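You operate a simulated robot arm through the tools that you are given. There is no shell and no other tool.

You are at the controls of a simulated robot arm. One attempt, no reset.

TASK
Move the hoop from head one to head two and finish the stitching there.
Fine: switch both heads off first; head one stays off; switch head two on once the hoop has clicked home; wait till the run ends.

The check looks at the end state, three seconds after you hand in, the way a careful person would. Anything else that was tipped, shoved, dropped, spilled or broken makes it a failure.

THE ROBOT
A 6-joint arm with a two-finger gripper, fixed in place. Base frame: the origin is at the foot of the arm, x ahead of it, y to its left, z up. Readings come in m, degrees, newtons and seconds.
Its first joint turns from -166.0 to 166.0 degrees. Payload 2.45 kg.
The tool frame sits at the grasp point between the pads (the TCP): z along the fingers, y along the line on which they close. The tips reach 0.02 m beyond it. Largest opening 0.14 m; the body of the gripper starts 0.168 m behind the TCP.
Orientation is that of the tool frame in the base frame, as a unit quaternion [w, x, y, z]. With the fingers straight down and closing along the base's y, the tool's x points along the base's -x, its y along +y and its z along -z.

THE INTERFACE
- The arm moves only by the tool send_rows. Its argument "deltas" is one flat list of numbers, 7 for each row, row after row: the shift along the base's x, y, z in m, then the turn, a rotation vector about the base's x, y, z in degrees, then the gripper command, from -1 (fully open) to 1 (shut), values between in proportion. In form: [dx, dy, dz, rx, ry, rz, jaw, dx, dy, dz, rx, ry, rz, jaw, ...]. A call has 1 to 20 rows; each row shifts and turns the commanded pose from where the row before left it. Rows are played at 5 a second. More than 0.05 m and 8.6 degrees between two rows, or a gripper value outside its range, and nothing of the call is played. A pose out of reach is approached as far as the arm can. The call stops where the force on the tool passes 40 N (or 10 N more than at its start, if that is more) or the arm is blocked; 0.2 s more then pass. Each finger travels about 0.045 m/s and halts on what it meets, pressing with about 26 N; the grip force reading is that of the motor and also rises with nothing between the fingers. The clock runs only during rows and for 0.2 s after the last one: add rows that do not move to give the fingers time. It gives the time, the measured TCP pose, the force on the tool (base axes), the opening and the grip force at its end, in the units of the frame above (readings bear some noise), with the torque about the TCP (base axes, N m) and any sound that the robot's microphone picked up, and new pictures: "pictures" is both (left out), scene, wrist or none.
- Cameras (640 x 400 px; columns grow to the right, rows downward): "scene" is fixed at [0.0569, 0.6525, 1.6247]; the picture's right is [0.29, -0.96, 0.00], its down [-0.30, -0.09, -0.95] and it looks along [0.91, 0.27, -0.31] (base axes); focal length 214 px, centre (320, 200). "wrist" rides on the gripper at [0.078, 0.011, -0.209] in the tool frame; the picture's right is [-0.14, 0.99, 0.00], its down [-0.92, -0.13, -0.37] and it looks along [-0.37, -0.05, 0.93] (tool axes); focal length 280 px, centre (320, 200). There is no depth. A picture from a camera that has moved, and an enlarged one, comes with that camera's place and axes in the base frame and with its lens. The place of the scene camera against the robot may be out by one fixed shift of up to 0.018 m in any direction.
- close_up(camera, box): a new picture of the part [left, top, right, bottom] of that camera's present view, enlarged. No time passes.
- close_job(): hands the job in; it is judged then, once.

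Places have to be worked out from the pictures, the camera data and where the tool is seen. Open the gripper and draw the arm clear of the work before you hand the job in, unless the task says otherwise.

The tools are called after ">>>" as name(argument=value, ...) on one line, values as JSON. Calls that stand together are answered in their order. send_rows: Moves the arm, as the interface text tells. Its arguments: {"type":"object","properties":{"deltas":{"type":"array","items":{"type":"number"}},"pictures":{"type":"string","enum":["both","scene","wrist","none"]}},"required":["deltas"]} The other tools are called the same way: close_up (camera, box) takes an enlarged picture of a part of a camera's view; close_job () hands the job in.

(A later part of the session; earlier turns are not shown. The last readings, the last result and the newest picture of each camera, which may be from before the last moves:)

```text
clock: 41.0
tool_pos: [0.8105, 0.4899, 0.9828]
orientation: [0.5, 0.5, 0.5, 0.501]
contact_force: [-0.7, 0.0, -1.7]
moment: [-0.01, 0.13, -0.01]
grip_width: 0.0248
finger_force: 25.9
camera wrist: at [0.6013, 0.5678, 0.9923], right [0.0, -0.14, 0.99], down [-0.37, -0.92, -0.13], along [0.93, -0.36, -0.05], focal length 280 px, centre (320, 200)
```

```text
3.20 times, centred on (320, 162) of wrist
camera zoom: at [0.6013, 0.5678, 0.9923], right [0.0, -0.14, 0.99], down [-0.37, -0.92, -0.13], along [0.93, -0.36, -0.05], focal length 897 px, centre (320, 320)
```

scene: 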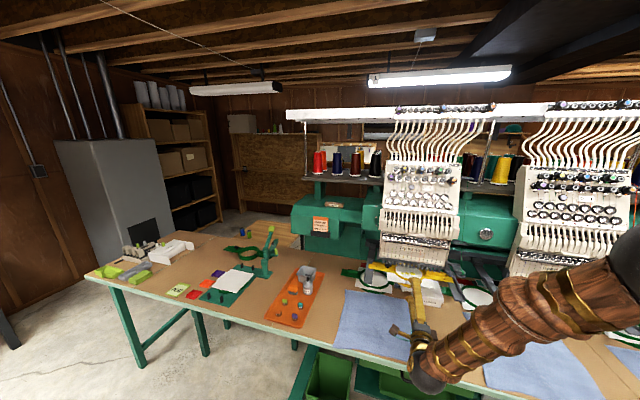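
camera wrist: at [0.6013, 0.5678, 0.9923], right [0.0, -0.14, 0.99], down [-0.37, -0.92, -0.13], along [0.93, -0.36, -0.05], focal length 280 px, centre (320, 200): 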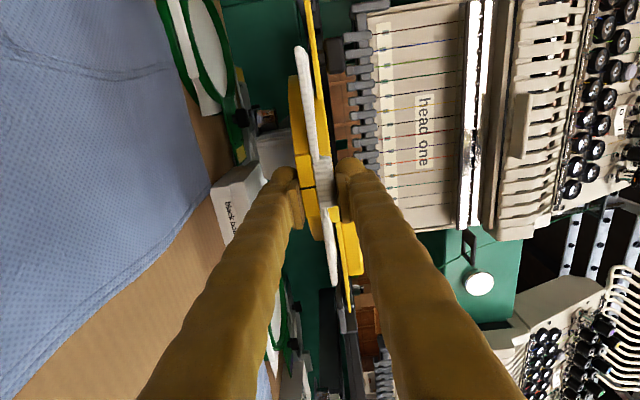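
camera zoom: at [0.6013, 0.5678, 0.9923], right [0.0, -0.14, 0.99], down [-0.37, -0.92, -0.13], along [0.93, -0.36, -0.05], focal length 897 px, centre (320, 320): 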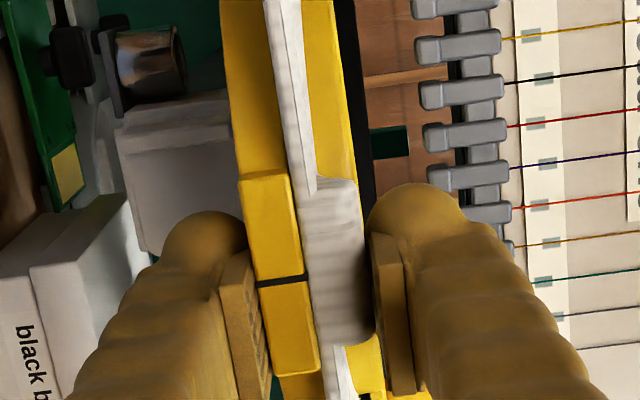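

The hoop is sliding out cleanly with no slip in the pads. I'll pull it fully clear of the bracket arms and then lift a little.

>>> send_rows(deltas=[-0.02, 0, 0, 0, 0, 0, 1, -0.02, 0, 0, 0, 0, 0, 1, -0.02, 0, 0, 0, 0, 0, 1, -0.02, 0, 0, 0, 0, 0, 1, -0.02, 0, 0, 0, 0, 0, 1, -0.02, 0, 0, 0, 0, 0, 1, -0.02, 0, 0, 0, 0, 0, 1, -0.01, 0, 0.015, 0, 0, 0, 1, 0, 0, 0.015, 0, 0, 0, 1, 0, 0, 0, 0, 0, 0, 1])

>>> close_up(camera="scene", box=[340, 240, 500, 340])

```text
clock: 43.2
tool_pos: [0.66, 0.4898, 1.0134]
orientation: [0.5, 0.499, 0.5, 0.501]
contact_force: [0.0, 0.1, -2.5]
moment: [-0.01, 0.11, 0.05]
grip_width: 0.0248
finger_force: 25.8
camera wrist: at [0.4506, 0.5683, 1.0224], right [0.0, -0.14, 0.99], down [-0.37, -0.92, -0.13], along [0.93, -0.36, -0.05], focal length 280 px, centre (320, 200)
```

scene: 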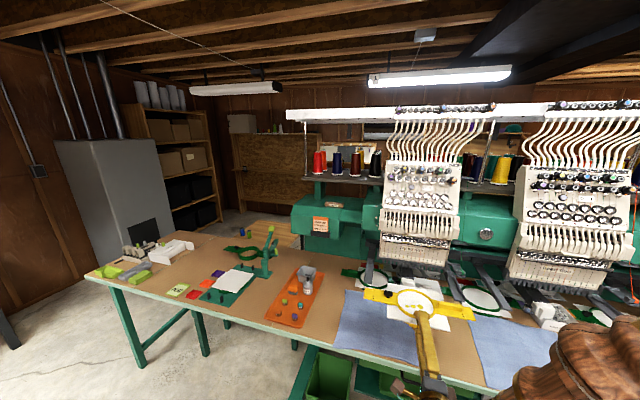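
wrist: 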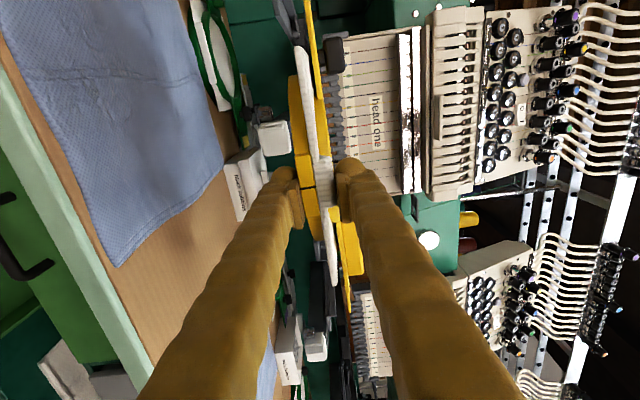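

```text
4.00 times, centred on (420, 290) of scene
camera zoom: at [0.0569, 0.6525, 1.6247], right [0.29, -0.96, 0.0], down [-0.3, -0.09, -0.95], along [0.91, 0.27, -0.31], focal length 858 px, centre (-80, -160)
```

zoom: 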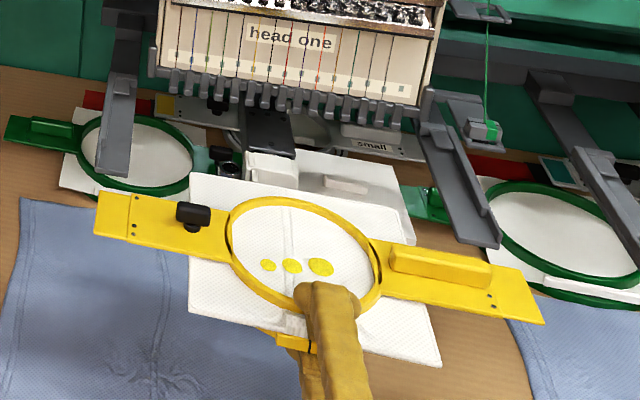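

The hoop is fully out and level. I'll carry it 0.5 m in -y to stand in front of head two.

>>> send_rows(deltas=[0, -0.02, 0, 0, 0, 0, 1, 0, -0.04, 0, 0, 0, 0, 1, 0, -0.04, 0, 0, 0, 0, 1, 0, -0.04, 0, 0, 0, 0, 1, 0, -0.04, 0, 0, 0, 0, 1, 0, -0.04, 0, 0, 0, 0, 1, 0, -0.04, 0, 0, 0, 0, 1, 0, -0.04, 0, 0, 0, 0, 1, 0, -0.04, 0, 0, 0, 0, 1, 0, -0.04, 0, 0, 0, 0, 1, 0, -0.04, 0, 0, 0, 0, 1, 0, -0.04, 0, 0, 0, 0, 1, 0, -0.03, 0, 0, 0, 0, 1, 0, -0.01, 0, 0, 0, 0, 1, 0, 0, 0, 0, 0, 0, 1])

>>> close_up(camera="wrist", box=[220, 50, 460, 200])

>>> close_up(camera="scene", box=[460, 240, 620, 340])

```text
clock: 45.9
tool_pos: [0.7854, 0.1087, 1.0423]
orientation: [0.499, 0.499, 0.502, 0.5]
contact_force: [-8.0, 0.1, -2.7]
moment: [0.01, 0.16, -0.33]
grip_width: 0.0255
finger_force: 26.1
out of reach, approached as far as the arm can: row 5, 6, 7, 8, 9, 10, 11, 12, 13
stopped in row 13: the force on the tool passed its limit at 59 N (the readings are from after the stop); the commanded pose is now the measured one
camera wrist: at [0.5757, 0.186, 1.0524], right [0.0, -0.14, 0.99], down [-0.36, -0.92, -0.13], along [0.93, -0.36, -0.05], focal length 280 px, centre (320, 200)
```

scene: 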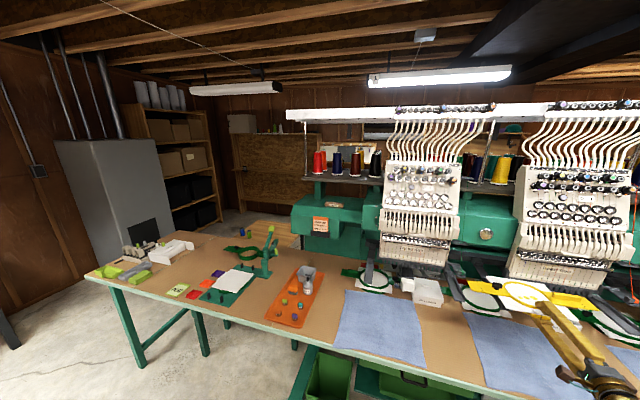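
wrist: 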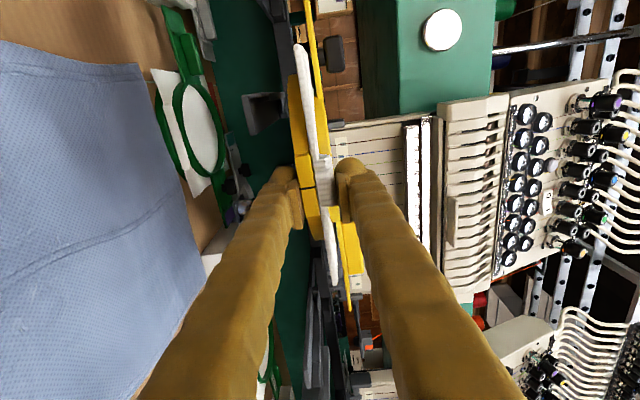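

```text
2.67 times, centred on (340, 125) of wrist
camera zoom: at [0.5757, 0.186, 1.0524], right [0.0, -0.14, 0.99], down [-0.36, -0.92, -0.13], along [0.93, -0.36, -0.05], focal length 748 px, centre (267, 400)
```

zoom: 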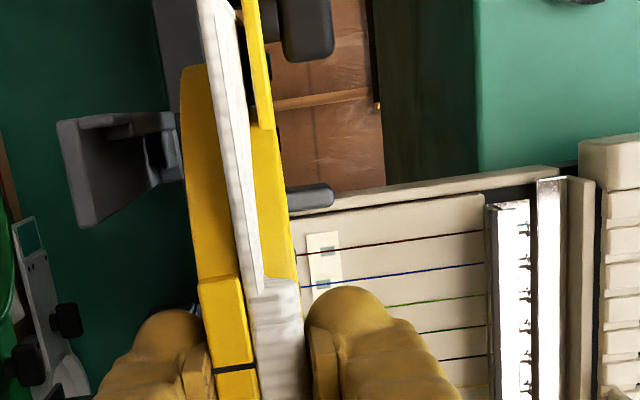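

```text
4.00 times, centred on (540, 290) of scene
camera zoom: at [0.0569, 0.6525, 1.6247], right [0.29, -0.96, 0.0], down [-0.3, -0.09, -0.95], along [0.91, 0.27, -0.31], focal length 858 px, centre (-560, -160)
```

zoom: 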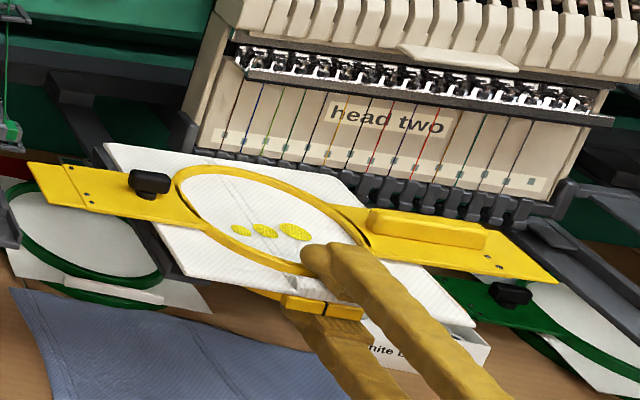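

The level pose was out of reach near y = 0 because the wrist gets too close to the base. The arm drifted forward, and the fabric's back edge touched head two's front before the stop. I'll back away along a reachable arc to y ≈ 0.35, then inspect for any change.

>>> send_rows(deltas=[0, 0.015, 0, 0, 0, 0, 1, 0, 0.02, 0, 0, 0, 0, 1, -0.006, 0.03, 0, 0, 0, 0, 1, -0.01, 0.03, 0, 0, 0, 0, 1, -0.013, 0.03, 0, 0, 0, 0, 1, -0.017, 0.03, 0, 0, 0, 0, 1, -0.02, 0.03, 0, 0, 0, 0, 1, -0.022, 0.03, 0, 0, 0, 0, 1, -0.02, 0.03, 0, 0, 0, 0, 1, 0, 0, 0, 0, 0, 0, 1])

>>> close_up(camera="scene", box=[480, 230, 640, 330])

>>> close_up(camera="scene", box=[380, 240, 540, 340])

>>> close_up(camera="wrist", box=[220, 100, 420, 225])

```text
clock: 48.1
tool_pos: [0.6785, 0.3534, 1.0422]
orientation: [0.499, 0.498, 0.502, 0.5]
contact_force: [0.0, 0.3, -1.8]
moment: [-0.02, 0.12, 0.03]
grip_width: 0.0248
finger_force: 26.1
camera wrist: at [0.4687, 0.4308, 1.0523], right [0.0, -0.14, 0.99], down [-0.36, -0.92, -0.13], along [0.93, -0.36, -0.05], focal length 280 px, centre (320, 200)
```

scene: 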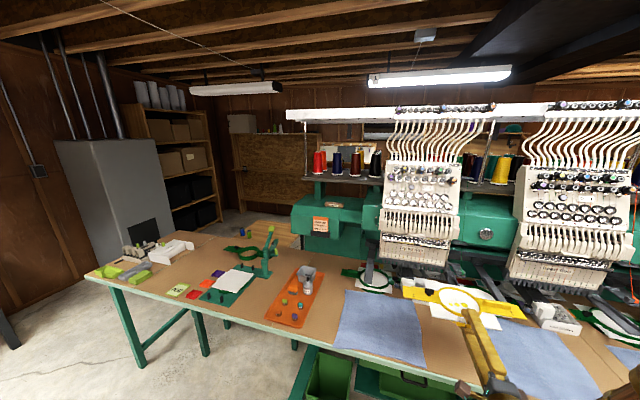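
wrist: 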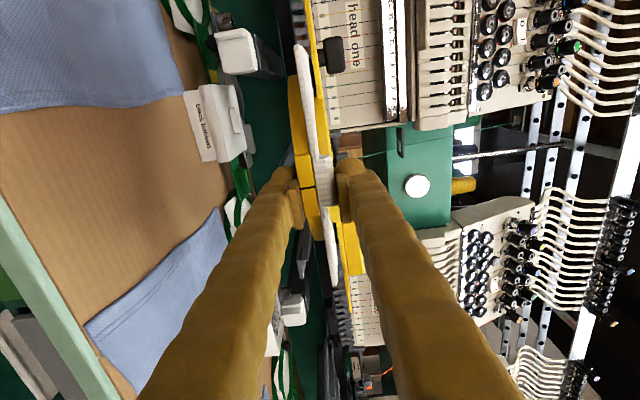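

```text
4.00 times, centred on (560, 280) of scene
camera zoom: at [0.0569, 0.6525, 1.6247], right [0.29, -0.96, 0.0], down [-0.3, -0.09, -0.95], along [0.91, 0.27, -0.31], focal length 858 px, centre (-640, -120)
```

zoom: 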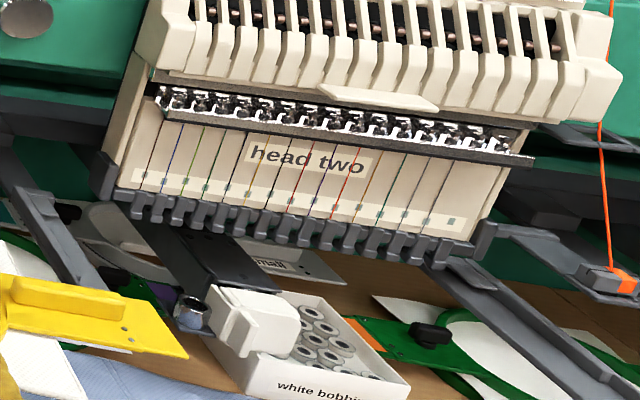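

```text
4.00 times, centred on (460, 290) of scene
camera zoom: at [0.0569, 0.6525, 1.6247], right [0.29, -0.96, 0.0], down [-0.3, -0.09, -0.95], along [0.91, 0.27, -0.31], focal length 858 px, centre (-240, -160)
```

zoom: 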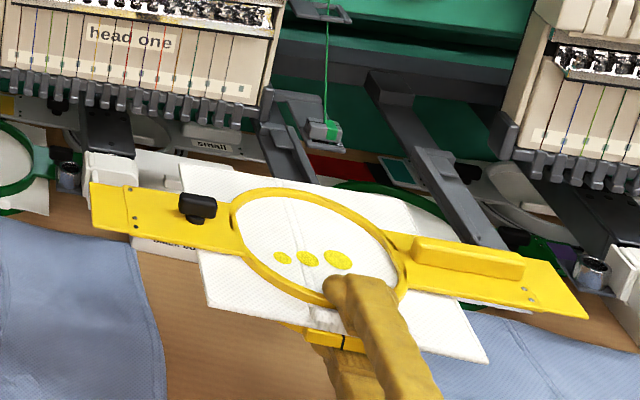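

```text
3.20 times, centred on (320, 162) of wrist
camera zoom: at [0.4687, 0.4308, 1.0523], right [0.0, -0.14, 0.99], down [-0.36, -0.92, -0.13], along [0.93, -0.36, -0.05], focal length 897 px, centre (320, 320)
```

zoom: 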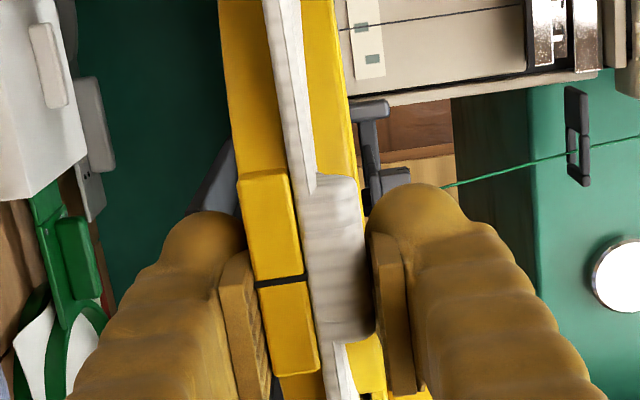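

The grip on the hoop is unchanged and head two looks undisturbed. To approach head two from a reachable wrist position I need to re-grip with the tool yawed. I'll first rest the hoop on head one's open bracket arms, so I'm going back in front of head one and lowering to bracket height.

>>> send_rows(deltas=[-0.005, 0.034, 0, 0, 0, 0, 1, -0.005, 0.034, 0, 0, 0, 0, 1, -0.005, 0.034, 0, 0, 0, 0, 1, -0.004, 0.0336, 0, 0, 0, 0, 1, 0, 0, -0.02, 0, 0, 0, 1, 0, 0, -0.02, 0, 0, 0, 1, 0, 0, -0.0175, 0, 0, 0, 1, 0, 0, 0, 0, 0, 0, 1])

>>> close_up(camera="wrist", box=[240, 50, 420, 350])

>>> close_up(camera="scene", box=[340, 240, 500, 340])

```text
clock: 49.9
tool_pos: [0.6576, 0.4909, 0.9857]
orientation: [0.498, 0.499, 0.503, 0.5]
contact_force: [0.2, -0.3, -0.8]
moment: [-0.03, 0.12, 0.0]
grip_width: 0.0249
finger_force: 26.1
camera wrist: at [0.4492, 0.5674, 0.9946], right [0.0, -0.14, 0.99], down [-0.36, -0.92, -0.13], along [0.93, -0.36, -0.05], focal length 280 px, centre (320, 200)
```

scene: 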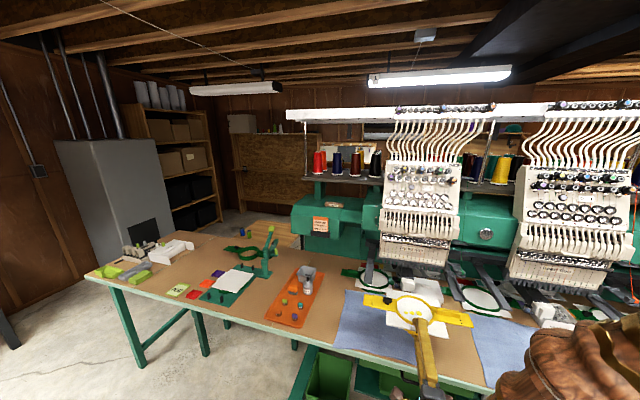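
wrist: 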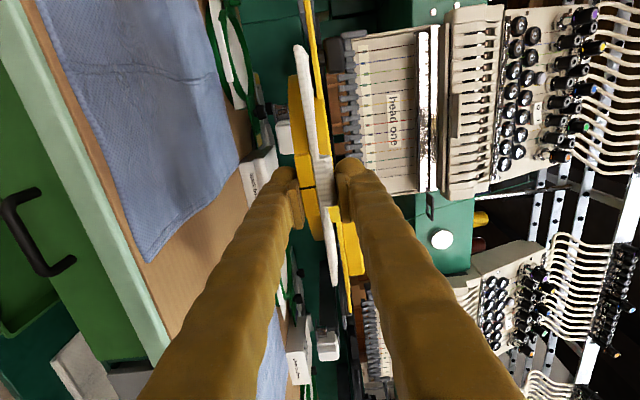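

```text
1.33 times, centred on (330, 200) of wrist
camera zoom: at [0.4492, 0.5674, 0.9946], right [0.0, -0.14, 0.99], down [-0.36, -0.92, -0.13], along [0.93, -0.36, -0.05], focal length 374 px, centre (307, 200)
```

zoom: 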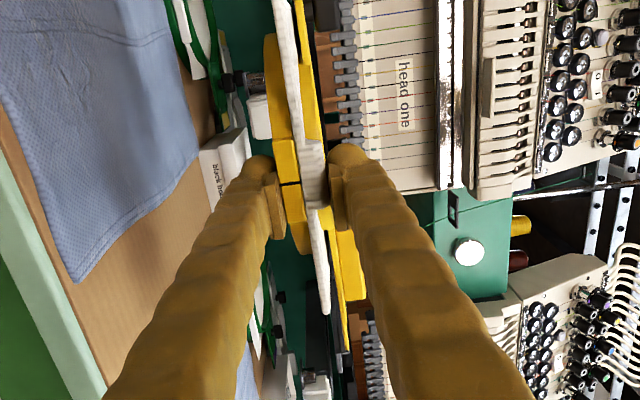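

```text
4.00 times, centred on (420, 290) of scene
camera zoom: at [0.0569, 0.6525, 1.6247], right [0.29, -0.96, 0.0], down [-0.3, -0.09, -0.95], along [0.91, 0.27, -0.31], focal length 858 px, centre (-80, -160)
```

zoom: 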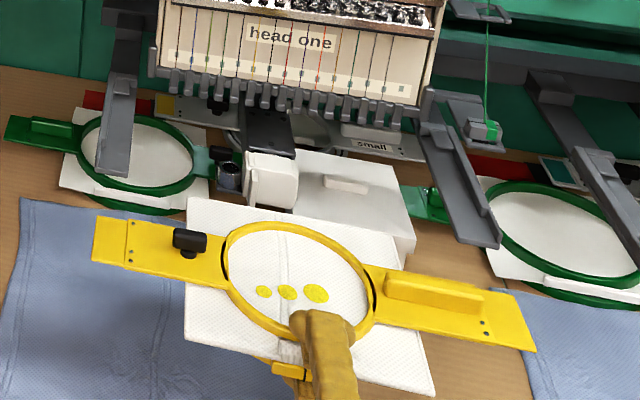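

The hoop is aligned with head one's arms. I'll slide it forward onto the ledges to about 0.07 m short of home.

>>> send_rows(deltas=[0.02, -0.0015, -0.001, 0, 0, 0, 1, 0.02, 0, 0, 0, 0, 0, 1, 0.02, 0, 0, 0, 0, 0, 1, 0.02, 0, 0, 0, 0, 0, 1, 0.02, 0, 0, 0, 0, 0, 1, 0.02, 0, 0, 0, 0, 0, 1, 0.02, 0, 0, 0, 0, 0, 1, 0.015, 0, 0, 0, 0, 0, 1, 0.01, 0, 0, 0, 0, 0, 1, 0, 0, 0, 0, 0, 0, 1])

>>> close_up(camera="scene", box=[340, 240, 500, 340])

```text
clock: 52.1
tool_pos: [0.8244, 0.4881, 0.985]
orientation: [0.499, 0.499, 0.502, 0.5]
contact_force: [0.0, 0.2, -2.0]
moment: [0.0, 0.15, -0.01]
grip_width: 0.0248
finger_force: 25.9
camera wrist: at [0.6143, 0.565, 0.9936], right [0.0, -0.14, 0.99], down [-0.36, -0.92, -0.13], along [0.93, -0.36, -0.05], focal length 280 px, centre (320, 200)
```

scene: 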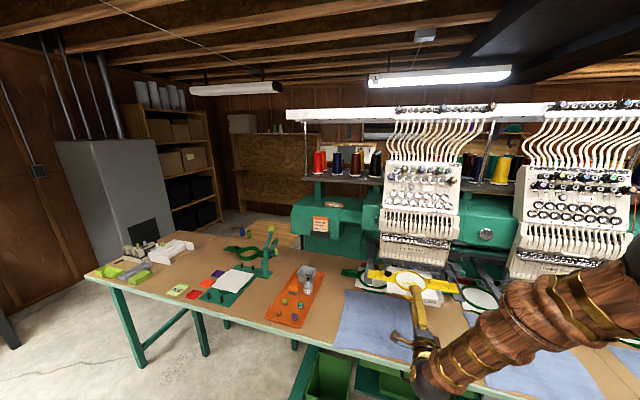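
wrist: 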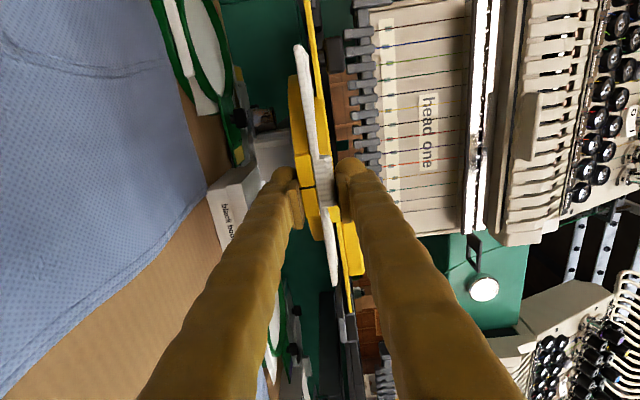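

```text
4.00 times, centred on (420, 290) of scene
camera zoom: at [0.0569, 0.6525, 1.6247], right [0.29, -0.96, 0.0], down [-0.3, -0.09, -0.95], along [0.91, 0.27, -0.31], focal length 858 px, centre (-80, -160)
```

zoom: 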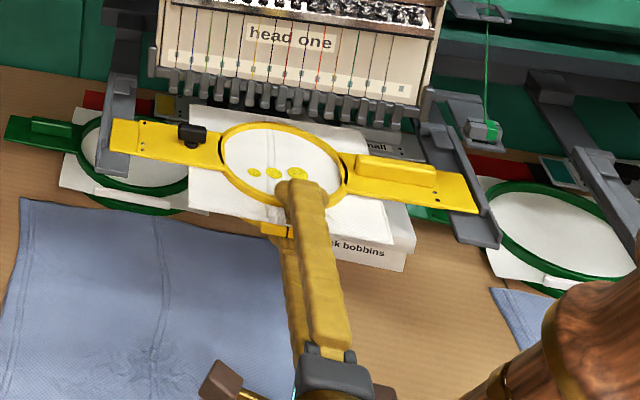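

The hoop is over the ledges and the gripper still carries its weight. I'll lower in 1 mm steps until the ledges take it.

>>> send_rows(deltas=[0, 0, -0.001, 0, 0, 0, 1, 0, 0, -0.001, 0, 0, 0, 1, 0, 0, 0, 0, 0, 0, 1], pictures="none")

>>> send_rows(deltas=[0, 0, -0.001, 0, 0, 0, 1, 0, 0, 0, 0, 0, 0, 1], pictures="none")

```text
clock: 52.9
tool_pos: [0.8246, 0.4878, 0.9823]
orientation: [0.498, 0.498, 0.503, 0.501]
contact_force: [1.0, -0.3, -0.8]
moment: [0.23, 0.06, 0.01]
grip_width: 0.0249
finger_force: 26.9
```

```text
clock: 53.5
tool_pos: [0.8239, 0.4869, 0.982]
orientation: [0.499, 0.498, 0.503, 0.5]
contact_force: [0.6, 0.8, -0.7]
moment: [0.35, 0.02, 0.02]
grip_width: 0.0253
finger_force: 26.2
```

The +y ledge is taking load and the other side is within a millimetre. I'll open the fingers slowly to release the hoop here.

>>> send_rows(deltas=[0, 0, 0, 0, 0, 0, 0.6, 0, 0, 0, 0, 0, 0, 0.5, 0, 0, 0, 0, 0, 0, 0.35, 0, 0, 0, 0, 0, 0, 0.2, 0, 0, 0, 0, 0, 0, 0.1, 0, 0, 0, 0, 0, 0, 0.0, 0, 0, 0, 0, 0, 0, 0.0])

>>> close_up(camera="scene", box=[350, 250, 470, 325])

>>> close_up(camera="wrist", box=[220, 100, 420, 225])

```text
clock: 55.1
tool_pos: [0.824, 0.4881, 0.9821]
orientation: [0.499, 0.499, 0.502, 0.501]
contact_force: [-1.4, -0.1, 0.1]
moment: [0.02, -0.01, 0.01]
grip_width: 0.07
finger_force: 0.0
camera wrist: at [0.6142, 0.5652, 0.991], right [0.0, -0.14, 0.99], down [-0.36, -0.92, -0.13], along [0.93, -0.36, -0.05], focal length 280 px, centre (320, 200)
```

scene: 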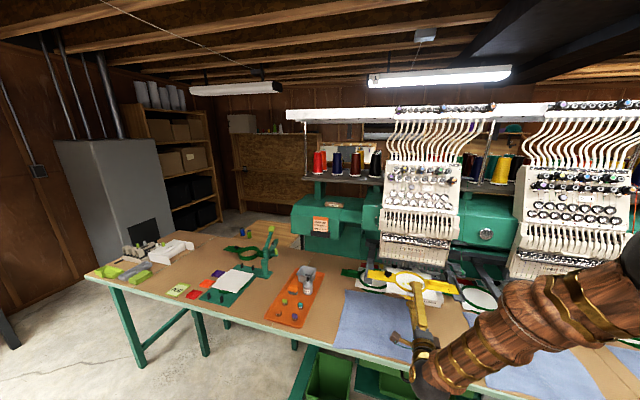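
wrist: 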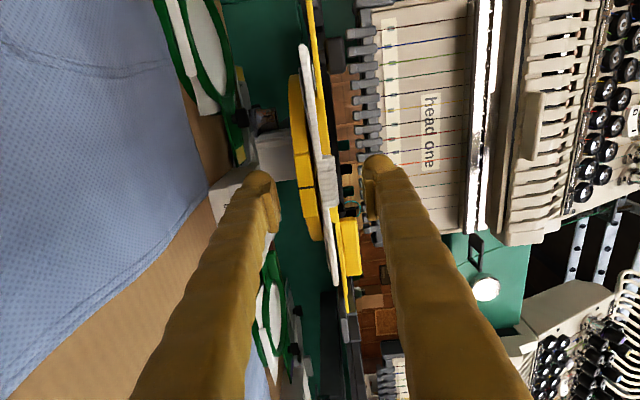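

```text
5.33 times, centred on (410, 288) of scene
camera zoom: at [0.0569, 0.6525, 1.6247], right [0.29, -0.96, 0.0], down [-0.3, -0.09, -0.95], along [0.91, 0.27, -0.31], focal length 1144 px, centre (-160, -267)
```

zoom: 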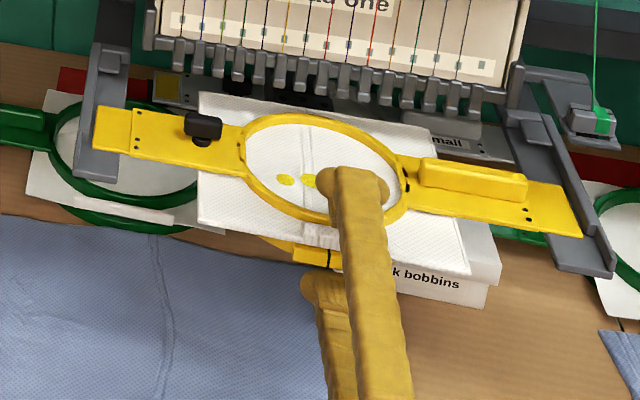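

```text
3.20 times, centred on (320, 162) of wrist
camera zoom: at [0.6142, 0.5652, 0.991], right [0.0, -0.14, 0.99], down [-0.36, -0.92, -0.13], along [0.93, -0.36, -0.05], focal length 897 px, centre (320, 320)
```

zoom: 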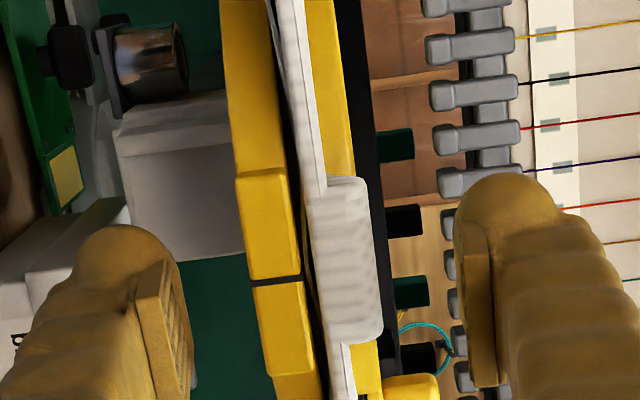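

The hoop rests stably on both ledges. I'll back out, yaw the tool +40°, and line up for the new grip from the -y side.

>>> send_rows(deltas=[-0.025, 0, 0, 0, 0, 0, 0, -0.03, 0, 0, 0, 0, 0, 0, -0.026, 0, 0, 0, 0, 0, 0, 0, -0.013, 0, 0, 0, 8, 0, 0, -0.013, 0, 0, 0, 8, 0, 0, -0.013, 0, 0, 0, 8, 0, 0, -0.013, 0, 0, 0, 8, 0, 0, -0.013, 0, 0, 0, 8, 0, 0, 0, 0, 0, 0, 0, 0])

>>> close_up(camera="scene", box=[350, 250, 470, 325])

>>> close_up(camera="wrist", box=[220, 80, 420, 205])

```text
clock: 57.1
tool_pos: [0.7425, 0.4237, 0.9827]
orientation: [0.296, 0.297, 0.642, 0.642]
contact_force: [-0.1, -0.2, -0.6]
moment: [-0.01, 0.01, 0.0]
grip_width: 0.0699
finger_force: 0.1
camera wrist: at [0.5327, 0.3474, 0.9917], right [0.09, -0.1, 0.99], down [0.32, -0.94, -0.13], along [0.94, 0.32, -0.05], focal length 280 px, centre (320, 200)
```

scene: 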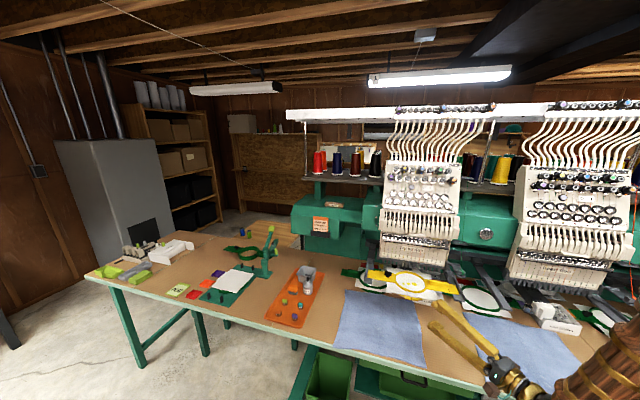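
wrist: 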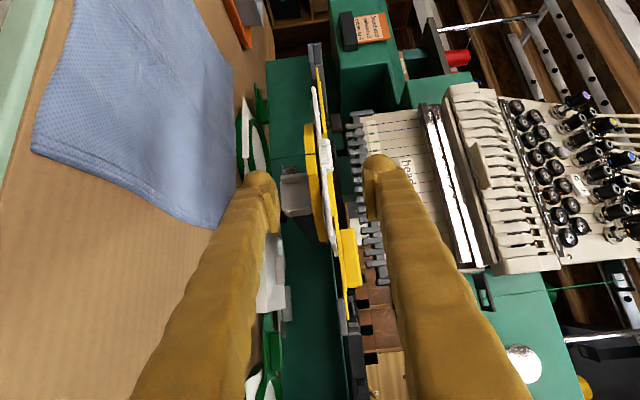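

```text
5.33 times, centred on (410, 288) of scene
camera zoom: at [0.0569, 0.6525, 1.6247], right [0.29, -0.96, 0.0], down [-0.3, -0.09, -0.95], along [0.91, 0.27, -0.31], focal length 1144 px, centre (-160, -267)
```

zoom: 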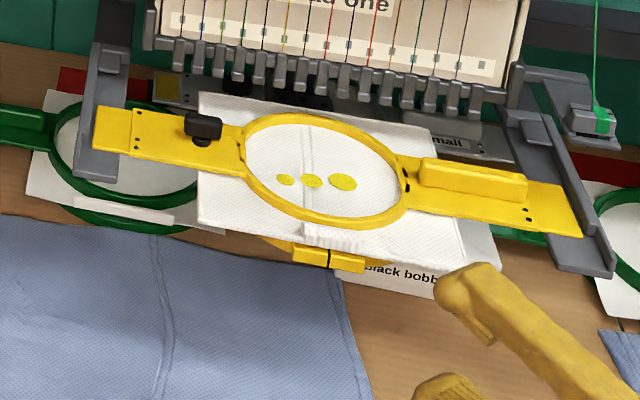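

```text
3.20 times, centred on (320, 142) of wrist
camera zoom: at [0.5327, 0.3474, 0.9917], right [0.09, -0.1, 0.99], down [0.32, -0.94, -0.13], along [0.94, 0.32, -0.05], focal length 897 px, centre (320, 384)
```

zoom: 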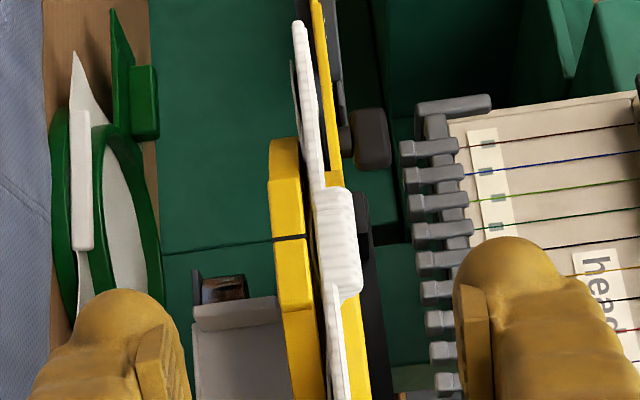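

The clamp centre is at about (0.816, 0.5007, 0.971), as expected. I'll advance along the tool axis to TCP (0.820, 0.487, 0.9835).

>>> send_rows(deltas=[0.0155, 0.01266, 0.001, 0, 0, 0, 0, 0.0155, 0.01266, 0, 0, 0, 0, 0, 0.0155, 0.01266, 0, 0, 0, 0, 0, 0.0155, 0.01266, 0, 0, 0, 0, 0, 0.0155, 0.01266, 0, 0, 0, 0, 0, 0, 0, 0, 0, 0, 0, 0], pictures="wrist")

>>> close_up(camera="scene", box=[370, 255, 450, 305])

>>> close_up(camera="wrist", box=[220, 100, 420, 225])

```text
clock: 58.5
tool_pos: [0.8212, 0.4862, 0.9822]
orientation: [0.297, 0.297, 0.642, 0.641]
contact_force: [0.9, 0.1, -0.3]
moment: [-0.02, 0.01, 0.03]
grip_width: 0.07
finger_force: 0.0
camera wrist: at [0.6106, 0.4109, 0.9923], right [0.09, -0.1, 0.99], down [0.31, -0.94, -0.13], along [0.95, 0.32, -0.05], focal length 280 px, centre (320, 200)
```

wrist: 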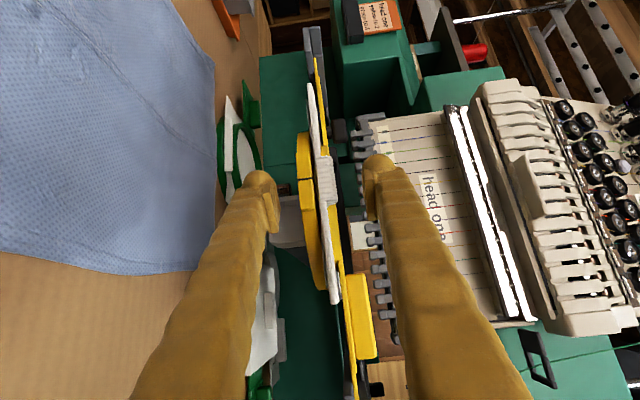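

```text
8.00 times, centred on (410, 280) of scene
camera zoom: at [0.0569, 0.6525, 1.6247], right [0.29, -0.96, 0.0], down [-0.3, -0.09, -0.95], along [0.91, 0.27, -0.31], focal length 1716 px, centre (-400, -440)
```

zoom: 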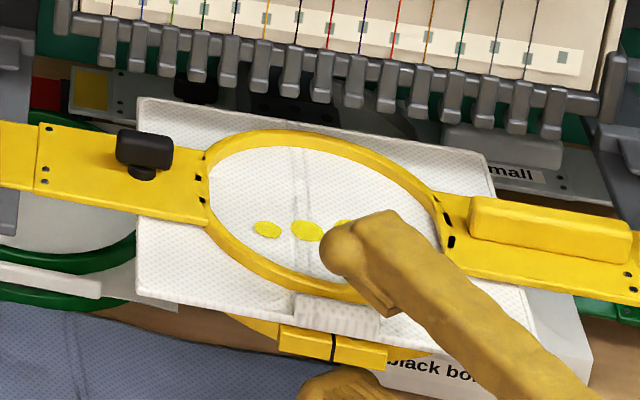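

```text
3.20 times, centred on (320, 162) of wrist
camera zoom: at [0.6106, 0.4109, 0.9923], right [0.09, -0.1, 0.99], down [0.31, -0.94, -0.13], along [0.95, 0.32, -0.05], focal length 897 px, centre (320, 320)
```

zoom: 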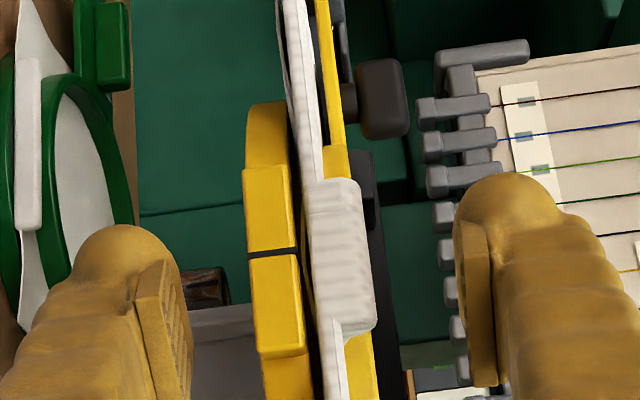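

Both pads straddle the stack well. I'll close on it.

>>> send_rows(deltas=[0, 0, 0, 0, 0, 0, 0.3, 0, 0, 0, 0, 0, 0, 0.5, 0, 0, 0, 0, 0, 0, 0.7, 0, 0, 0, 0, 0, 0, 1, 0, 0, 0, 0, 0, 0, 1, 0, 0, 0, 0, 0, 0, 1], pictures="wrist")

>>> close_up(camera="wrist", box=[220, 100, 420, 225])

>>> close_up(camera="scene", box=[350, 250, 470, 325])

```text
clock: 59.9
tool_pos: [0.8206, 0.4867, 0.9823]
orientation: [0.298, 0.296, 0.643, 0.64]
contact_force: [1.0, -0.2, -1.2]
moment: [0.14, 0.1, -0.03]
grip_width: 0.0268
finger_force: 25.8
camera wrist: at [0.6105, 0.4109, 0.9922], right [0.09, -0.1, 0.99], down [0.31, -0.94, -0.13], along [0.94, 0.32, -0.05], focal length 280 px, centre (320, 200)
```

wrist: 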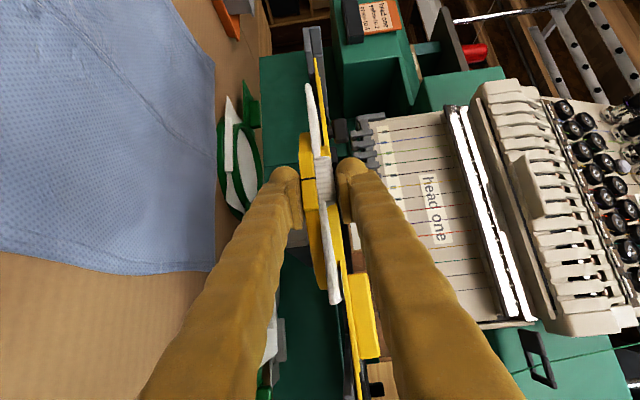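

```text
3.20 times, centred on (320, 162) of wrist
camera zoom: at [0.6105, 0.4109, 0.9922], right [0.09, -0.1, 0.99], down [0.31, -0.94, -0.13], along [0.94, 0.32, -0.05], focal length 897 px, centre (320, 320)
```

zoom: 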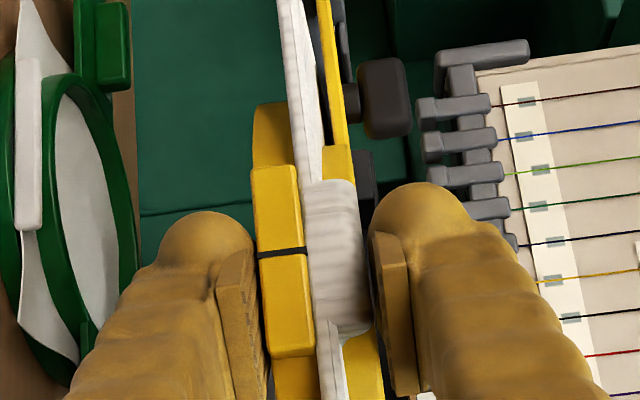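

```text
5.33 times, centred on (410, 288) of scene
camera zoom: at [0.0569, 0.6525, 1.6247], right [0.29, -0.96, 0.0], down [-0.3, -0.09, -0.95], along [0.91, 0.27, -0.31], focal length 1144 px, centre (-160, -267)
```

zoom: 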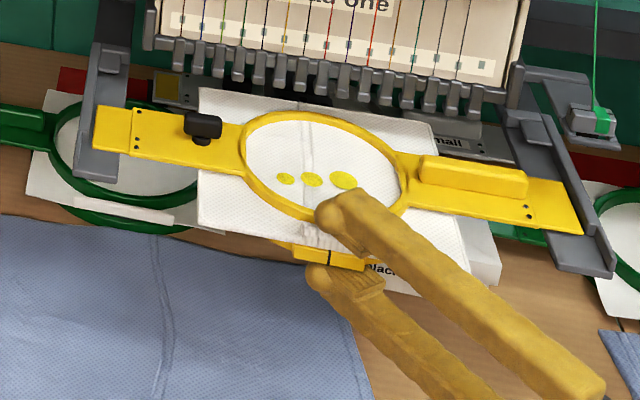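

Re-gripped at 0.027 m with negligible load. Since this is 0.070 m short of home, the seated pose at head two will be TCP ≈ (0.890, -0.013, 0.982). I'll pull out, lift 0.05 m, and begin the traverse on an arc that keeps the wrist within reach.

>>> send_rows(deltas=[-0.02, 0, 0, 0, 0, 0, 1, -0.02, 0, 0, 0, 0, 0, 1, -0.02, 0, 0, 0, 0, 0, 1, -0.02, 0, 0, 0, 0, 0, 1, -0.02, 0, 0, 0, 0, 0, 1, -0.02, 0, 0, 0, 0, 0, 1, 0, 0, 0.015, 0, 0, 0, 1, 0, 0, 0.02, 0, 0, 0, 1, 0, 0, 0.02, 0, 0, 0, 1, 0, 0, 0, 0, 0, 0, 1])

>>> close_up(camera="scene", box=[350, 240, 510, 340])

```text
clock: 62.1
tool_pos: [0.7004, 0.4882, 1.0372]
orientation: [0.297, 0.297, 0.642, 0.641]
contact_force: [-0.2, -0.3, -1.5]
moment: [-0.01, 0.12, 0.02]
grip_width: 0.0266
finger_force: 25.6
camera wrist: at [0.4902, 0.4112, 1.0473], right [0.09, -0.1, 0.99], down [0.31, -0.94, -0.13], along [0.94, 0.32, -0.05], focal length 280 px, centre (320, 200)
```

scene: 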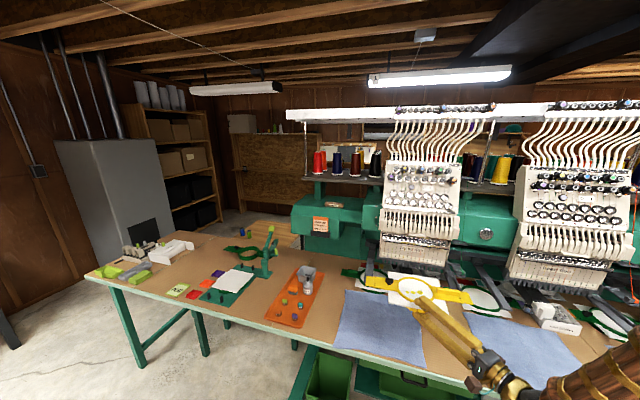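
wrist: 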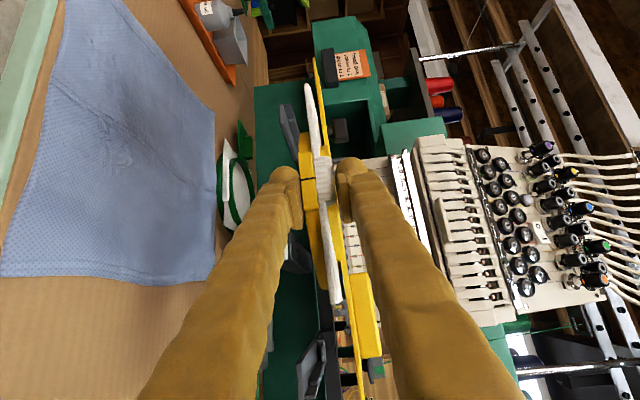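

```text
4.00 times, centred on (430, 290) of scene
camera zoom: at [0.0569, 0.6525, 1.6247], right [0.29, -0.96, 0.0], down [-0.3, -0.09, -0.95], along [0.91, 0.27, -0.31], focal length 858 px, centre (-120, -160)
```

zoom: 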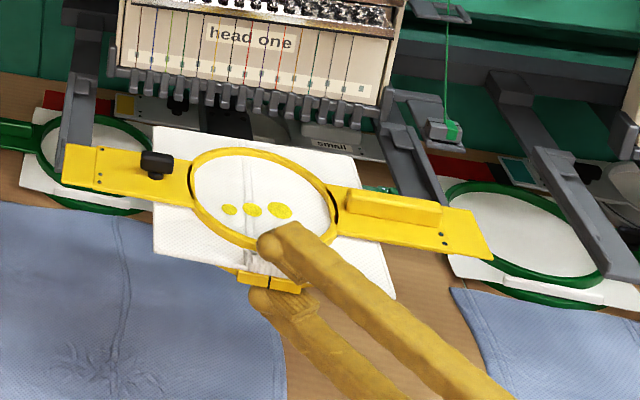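

The hoop is clear and steady. First leg of the arc goes to about (0.74, 0.35).

>>> send_rows(deltas=[0.01, -0.0345, 0, 0, 0, 0, 1, 0.01, -0.0345, 0, 0, 0, 0, 1, 0.01, -0.0345, 0, 0, 0, 0, 1, 0.01, -0.0345, 0, 0, 0, 0, 1], pictures="none")

>>> send_rows(deltas=[0.0015, -0.036, 0, 0, 0, 0, 1, 0.0015, -0.036, 0, 0, 0, 0, 1], pictures="none")

```text
clock: 63.1
tool_pos: [0.7405, 0.3494, 1.0379]
orientation: [0.297, 0.297, 0.642, 0.641]
contact_force: [0.0, -0.1, -2.3]
moment: [-0.07, 0.17, 0.02]
grip_width: 0.0267
finger_force: 26.0
```

```text
clock: 63.7
tool_pos: [0.7441, 0.2766, 1.0372]
orientation: [0.298, 0.297, 0.642, 0.641]
contact_force: [-0.1, -0.6, -2.0]
moment: [-0.04, 0.17, 0.0]
grip_width: 0.0263
finger_force: 25.8
```

No reach warnings so far, so I'll continue along y with short moves.

>>> send_rows(deltas=[0, -0.038, 0, 0, 0, 0, 1, 0, -0.038, 0, 0, 0, 0, 1], pictures="scene")

>>> send_rows(deltas=[0, -0.036, 0, 0, 0, 0, 1, 0, -0.036, 0, 0, 0, 0, 1], pictures="scene")

```text
clock: 64.3
tool_pos: [0.7429, 0.202, 1.0378]
orientation: [0.298, 0.298, 0.642, 0.641]
contact_force: [1.3, 1.1, -1.8]
moment: [-0.06, 0.11, 0.04]
grip_width: 0.0264
finger_force: 25.9
```

scene: 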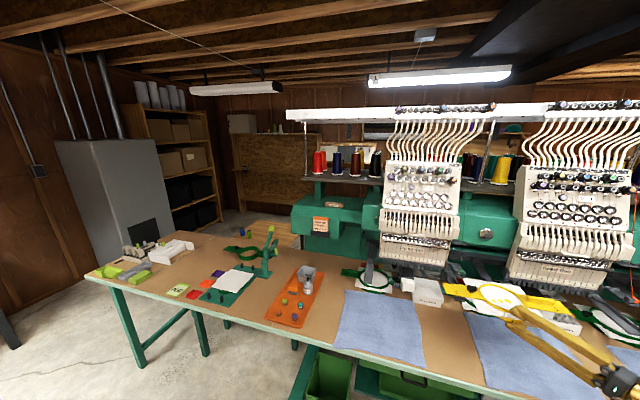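

```text
clock: 64.9
tool_pos: [0.7445, 0.1286, 1.0391]
orientation: [0.298, 0.297, 0.642, 0.641]
contact_force: [-0.2, 0.3, -1.6]
moment: [-0.04, 0.17, 0.0]
grip_width: 0.0265
finger_force: 26.1
```

scene: 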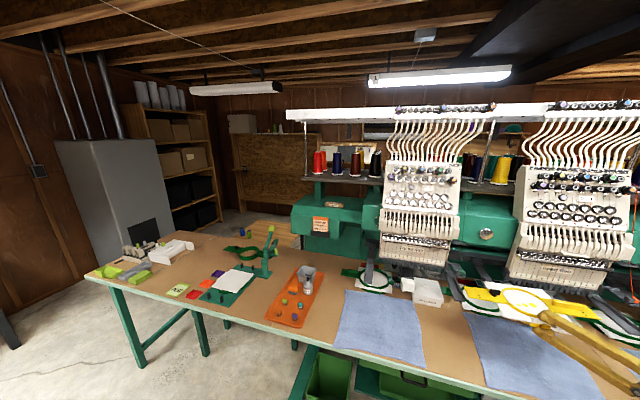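

All within reach. I'll finish the traverse to y ≈ -0.013 while easing back to x ≈ 0.715.

>>> send_rows(deltas=[0, -0.036, 0, 0, 0, 0, 1, -0.005, -0.036, 0, 0, 0, 0, 1], pictures="none")

>>> send_rows(deltas=[-0.01, -0.035, 0, 0, 0, 0, 1, -0.014, -0.0349, 0, 0, 0, 0, 1, 0, 0, 0, 0, 0, 0, 1])

>>> close_up(camera="scene", box=[470, 240, 630, 340])

>>> close_up(camera="wrist", box=[240, 50, 420, 350])

```text
clock: 65.5
tool_pos: [0.7381, 0.0565, 1.0378]
orientation: [0.298, 0.297, 0.643, 0.64]
contact_force: [0.5, 0.0, -2.8]
moment: [-0.02, 0.18, 0.01]
grip_width: 0.0268
finger_force: 26.1
```

```text
clock: 66.3
tool_pos: [0.7137, -0.014, 1.0378]
orientation: [0.297, 0.298, 0.642, 0.641]
contact_force: [0.2, 0.6, -2.0]
moment: [0.02, 0.14, -0.02]
grip_width: 0.0265
finger_force: 25.9
camera wrist: at [0.5039, -0.0896, 1.047], right [0.09, -0.1, 0.99], down [0.31, -0.94, -0.13], along [0.94, 0.32, -0.05], focal length 280 px, centre (320, 200)
```

scene: 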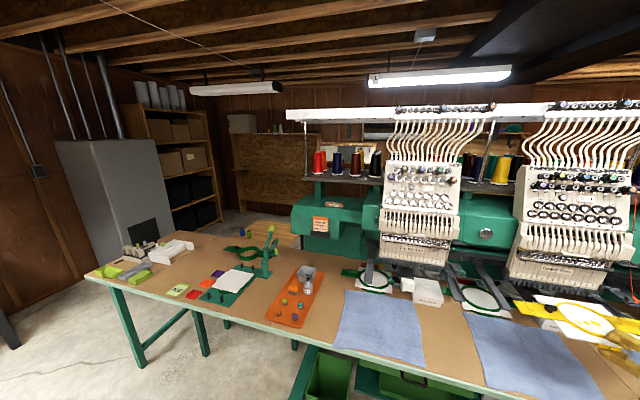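
wrist: 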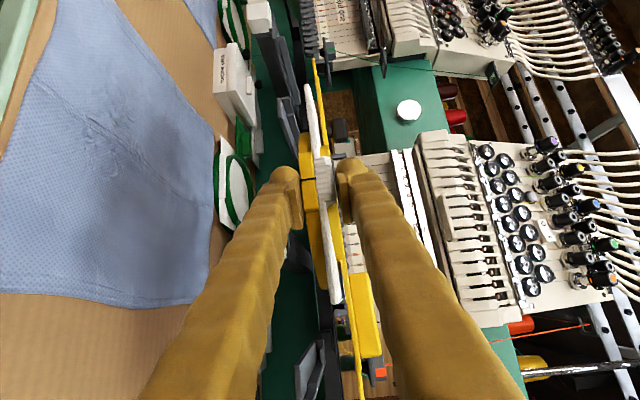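

```text
4.00 times, centred on (550, 290) of scene
camera zoom: at [0.0569, 0.6525, 1.6247], right [0.29, -0.96, 0.0], down [-0.3, -0.09, -0.95], along [0.91, 0.27, -0.31], focal length 858 px, centre (-600, -160)
```

zoom: 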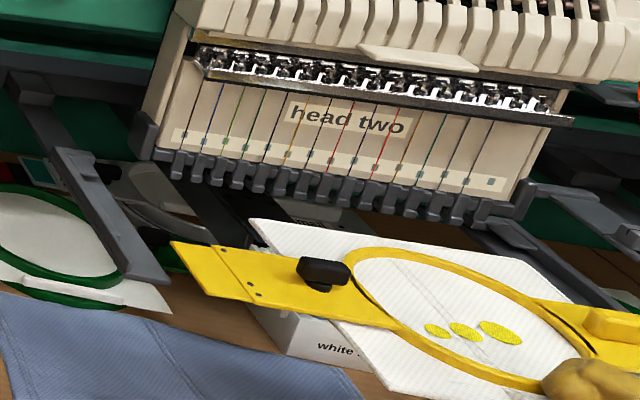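

```text
1.33 times, centred on (330, 200) of wrist
camera zoom: at [0.5039, -0.0896, 1.047], right [0.09, -0.1, 0.99], down [0.31, -0.94, -0.13], along [0.94, 0.32, -0.05], focal length 374 px, centre (307, 200)
```

zoom: 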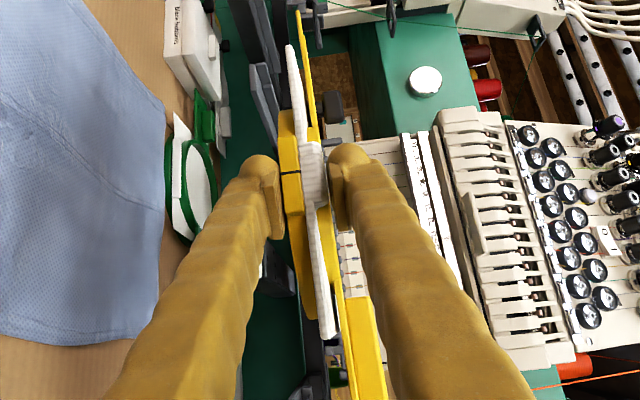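

The hoop is squarely in front of head two. I'll lower it to just above ledge height and check alignment with the arms.

>>> send_rows(deltas=[0, 0.0005, -0.018, 0, 0, 0, 1, 0, 0, -0.018, 0, 0, 0, 1, 0, 0, -0.018, 0, 0, 0, 1, 0, 0, 0, 0, 0, 0, 1])

>>> close_up(camera="scene", box=[480, 250, 640, 350])

>>> close_up(camera="wrist", box=[240, 50, 400, 150])

>>> close_up(camera="wrist", box=[270, 250, 430, 400])

```text
clock: 67.3
tool_pos: [0.7139, -0.0129, 0.9834]
orientation: [0.297, 0.297, 0.643, 0.64]
contact_force: [0.2, 0.0, -0.7]
moment: [-0.01, 0.19, 0.01]
grip_width: 0.0269
finger_force: 26.8
camera wrist: at [0.5041, -0.0887, 0.9927], right [0.09, -0.1, 0.99], down [0.31, -0.94, -0.13], along [0.94, 0.32, -0.05], focal length 280 px, centre (320, 200)
```

scene: 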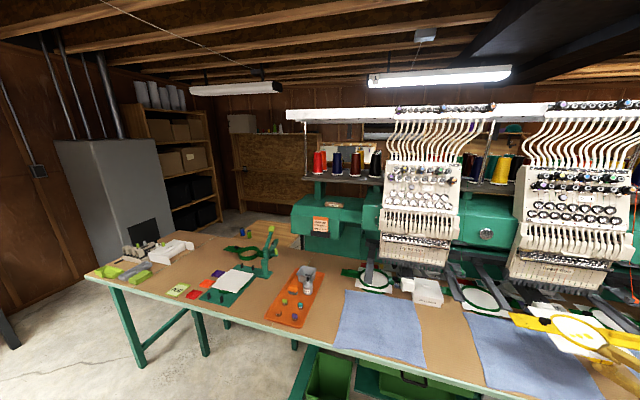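
wrist: 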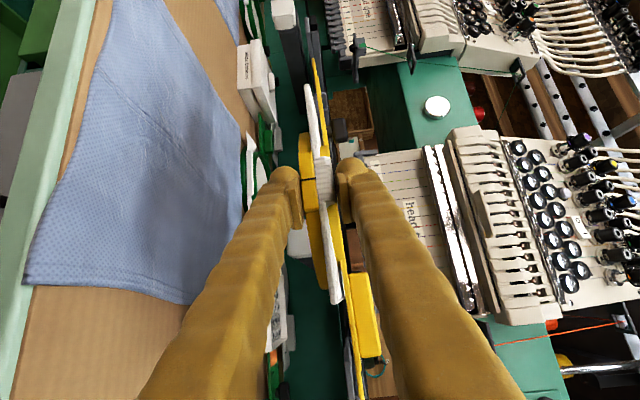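

```text
4.00 times, centred on (560, 300) of scene
camera zoom: at [0.0569, 0.6525, 1.6247], right [0.29, -0.96, 0.0], down [-0.3, -0.09, -0.95], along [0.91, 0.27, -0.31], focal length 858 px, centre (-640, -200)
```

zoom: 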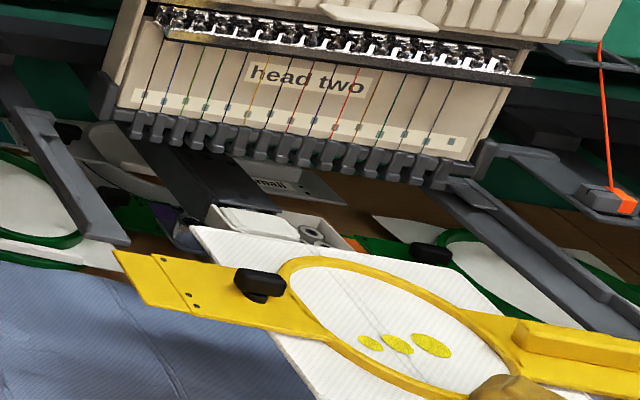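

```text
4.00 times, centred on (320, 100) of wrist
camera zoom: at [0.5041, -0.0887, 0.9927], right [0.09, -0.1, 0.99], down [0.31, -0.94, -0.13], along [0.94, 0.32, -0.05], focal length 1122 px, centre (320, 600)
```

zoom: 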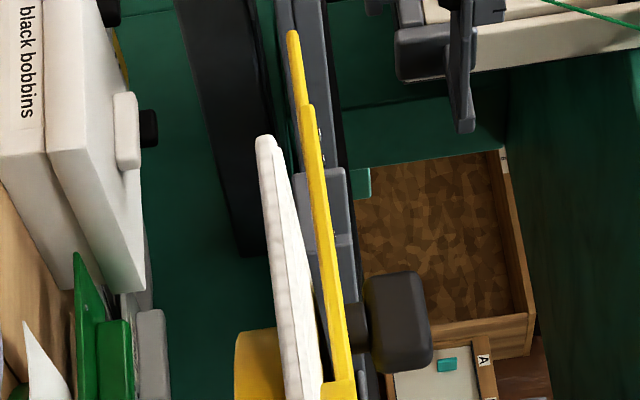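

```text
2.67 times, centred on (350, 325) of wrist
camera zoom: at [0.5041, -0.0887, 0.9927], right [0.09, -0.1, 0.99], down [0.31, -0.94, -0.13], along [0.94, 0.32, -0.05], focal length 748 px, centre (240, -133)
```

zoom: 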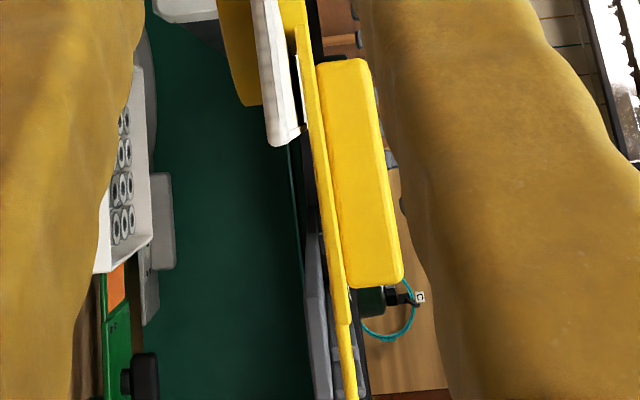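

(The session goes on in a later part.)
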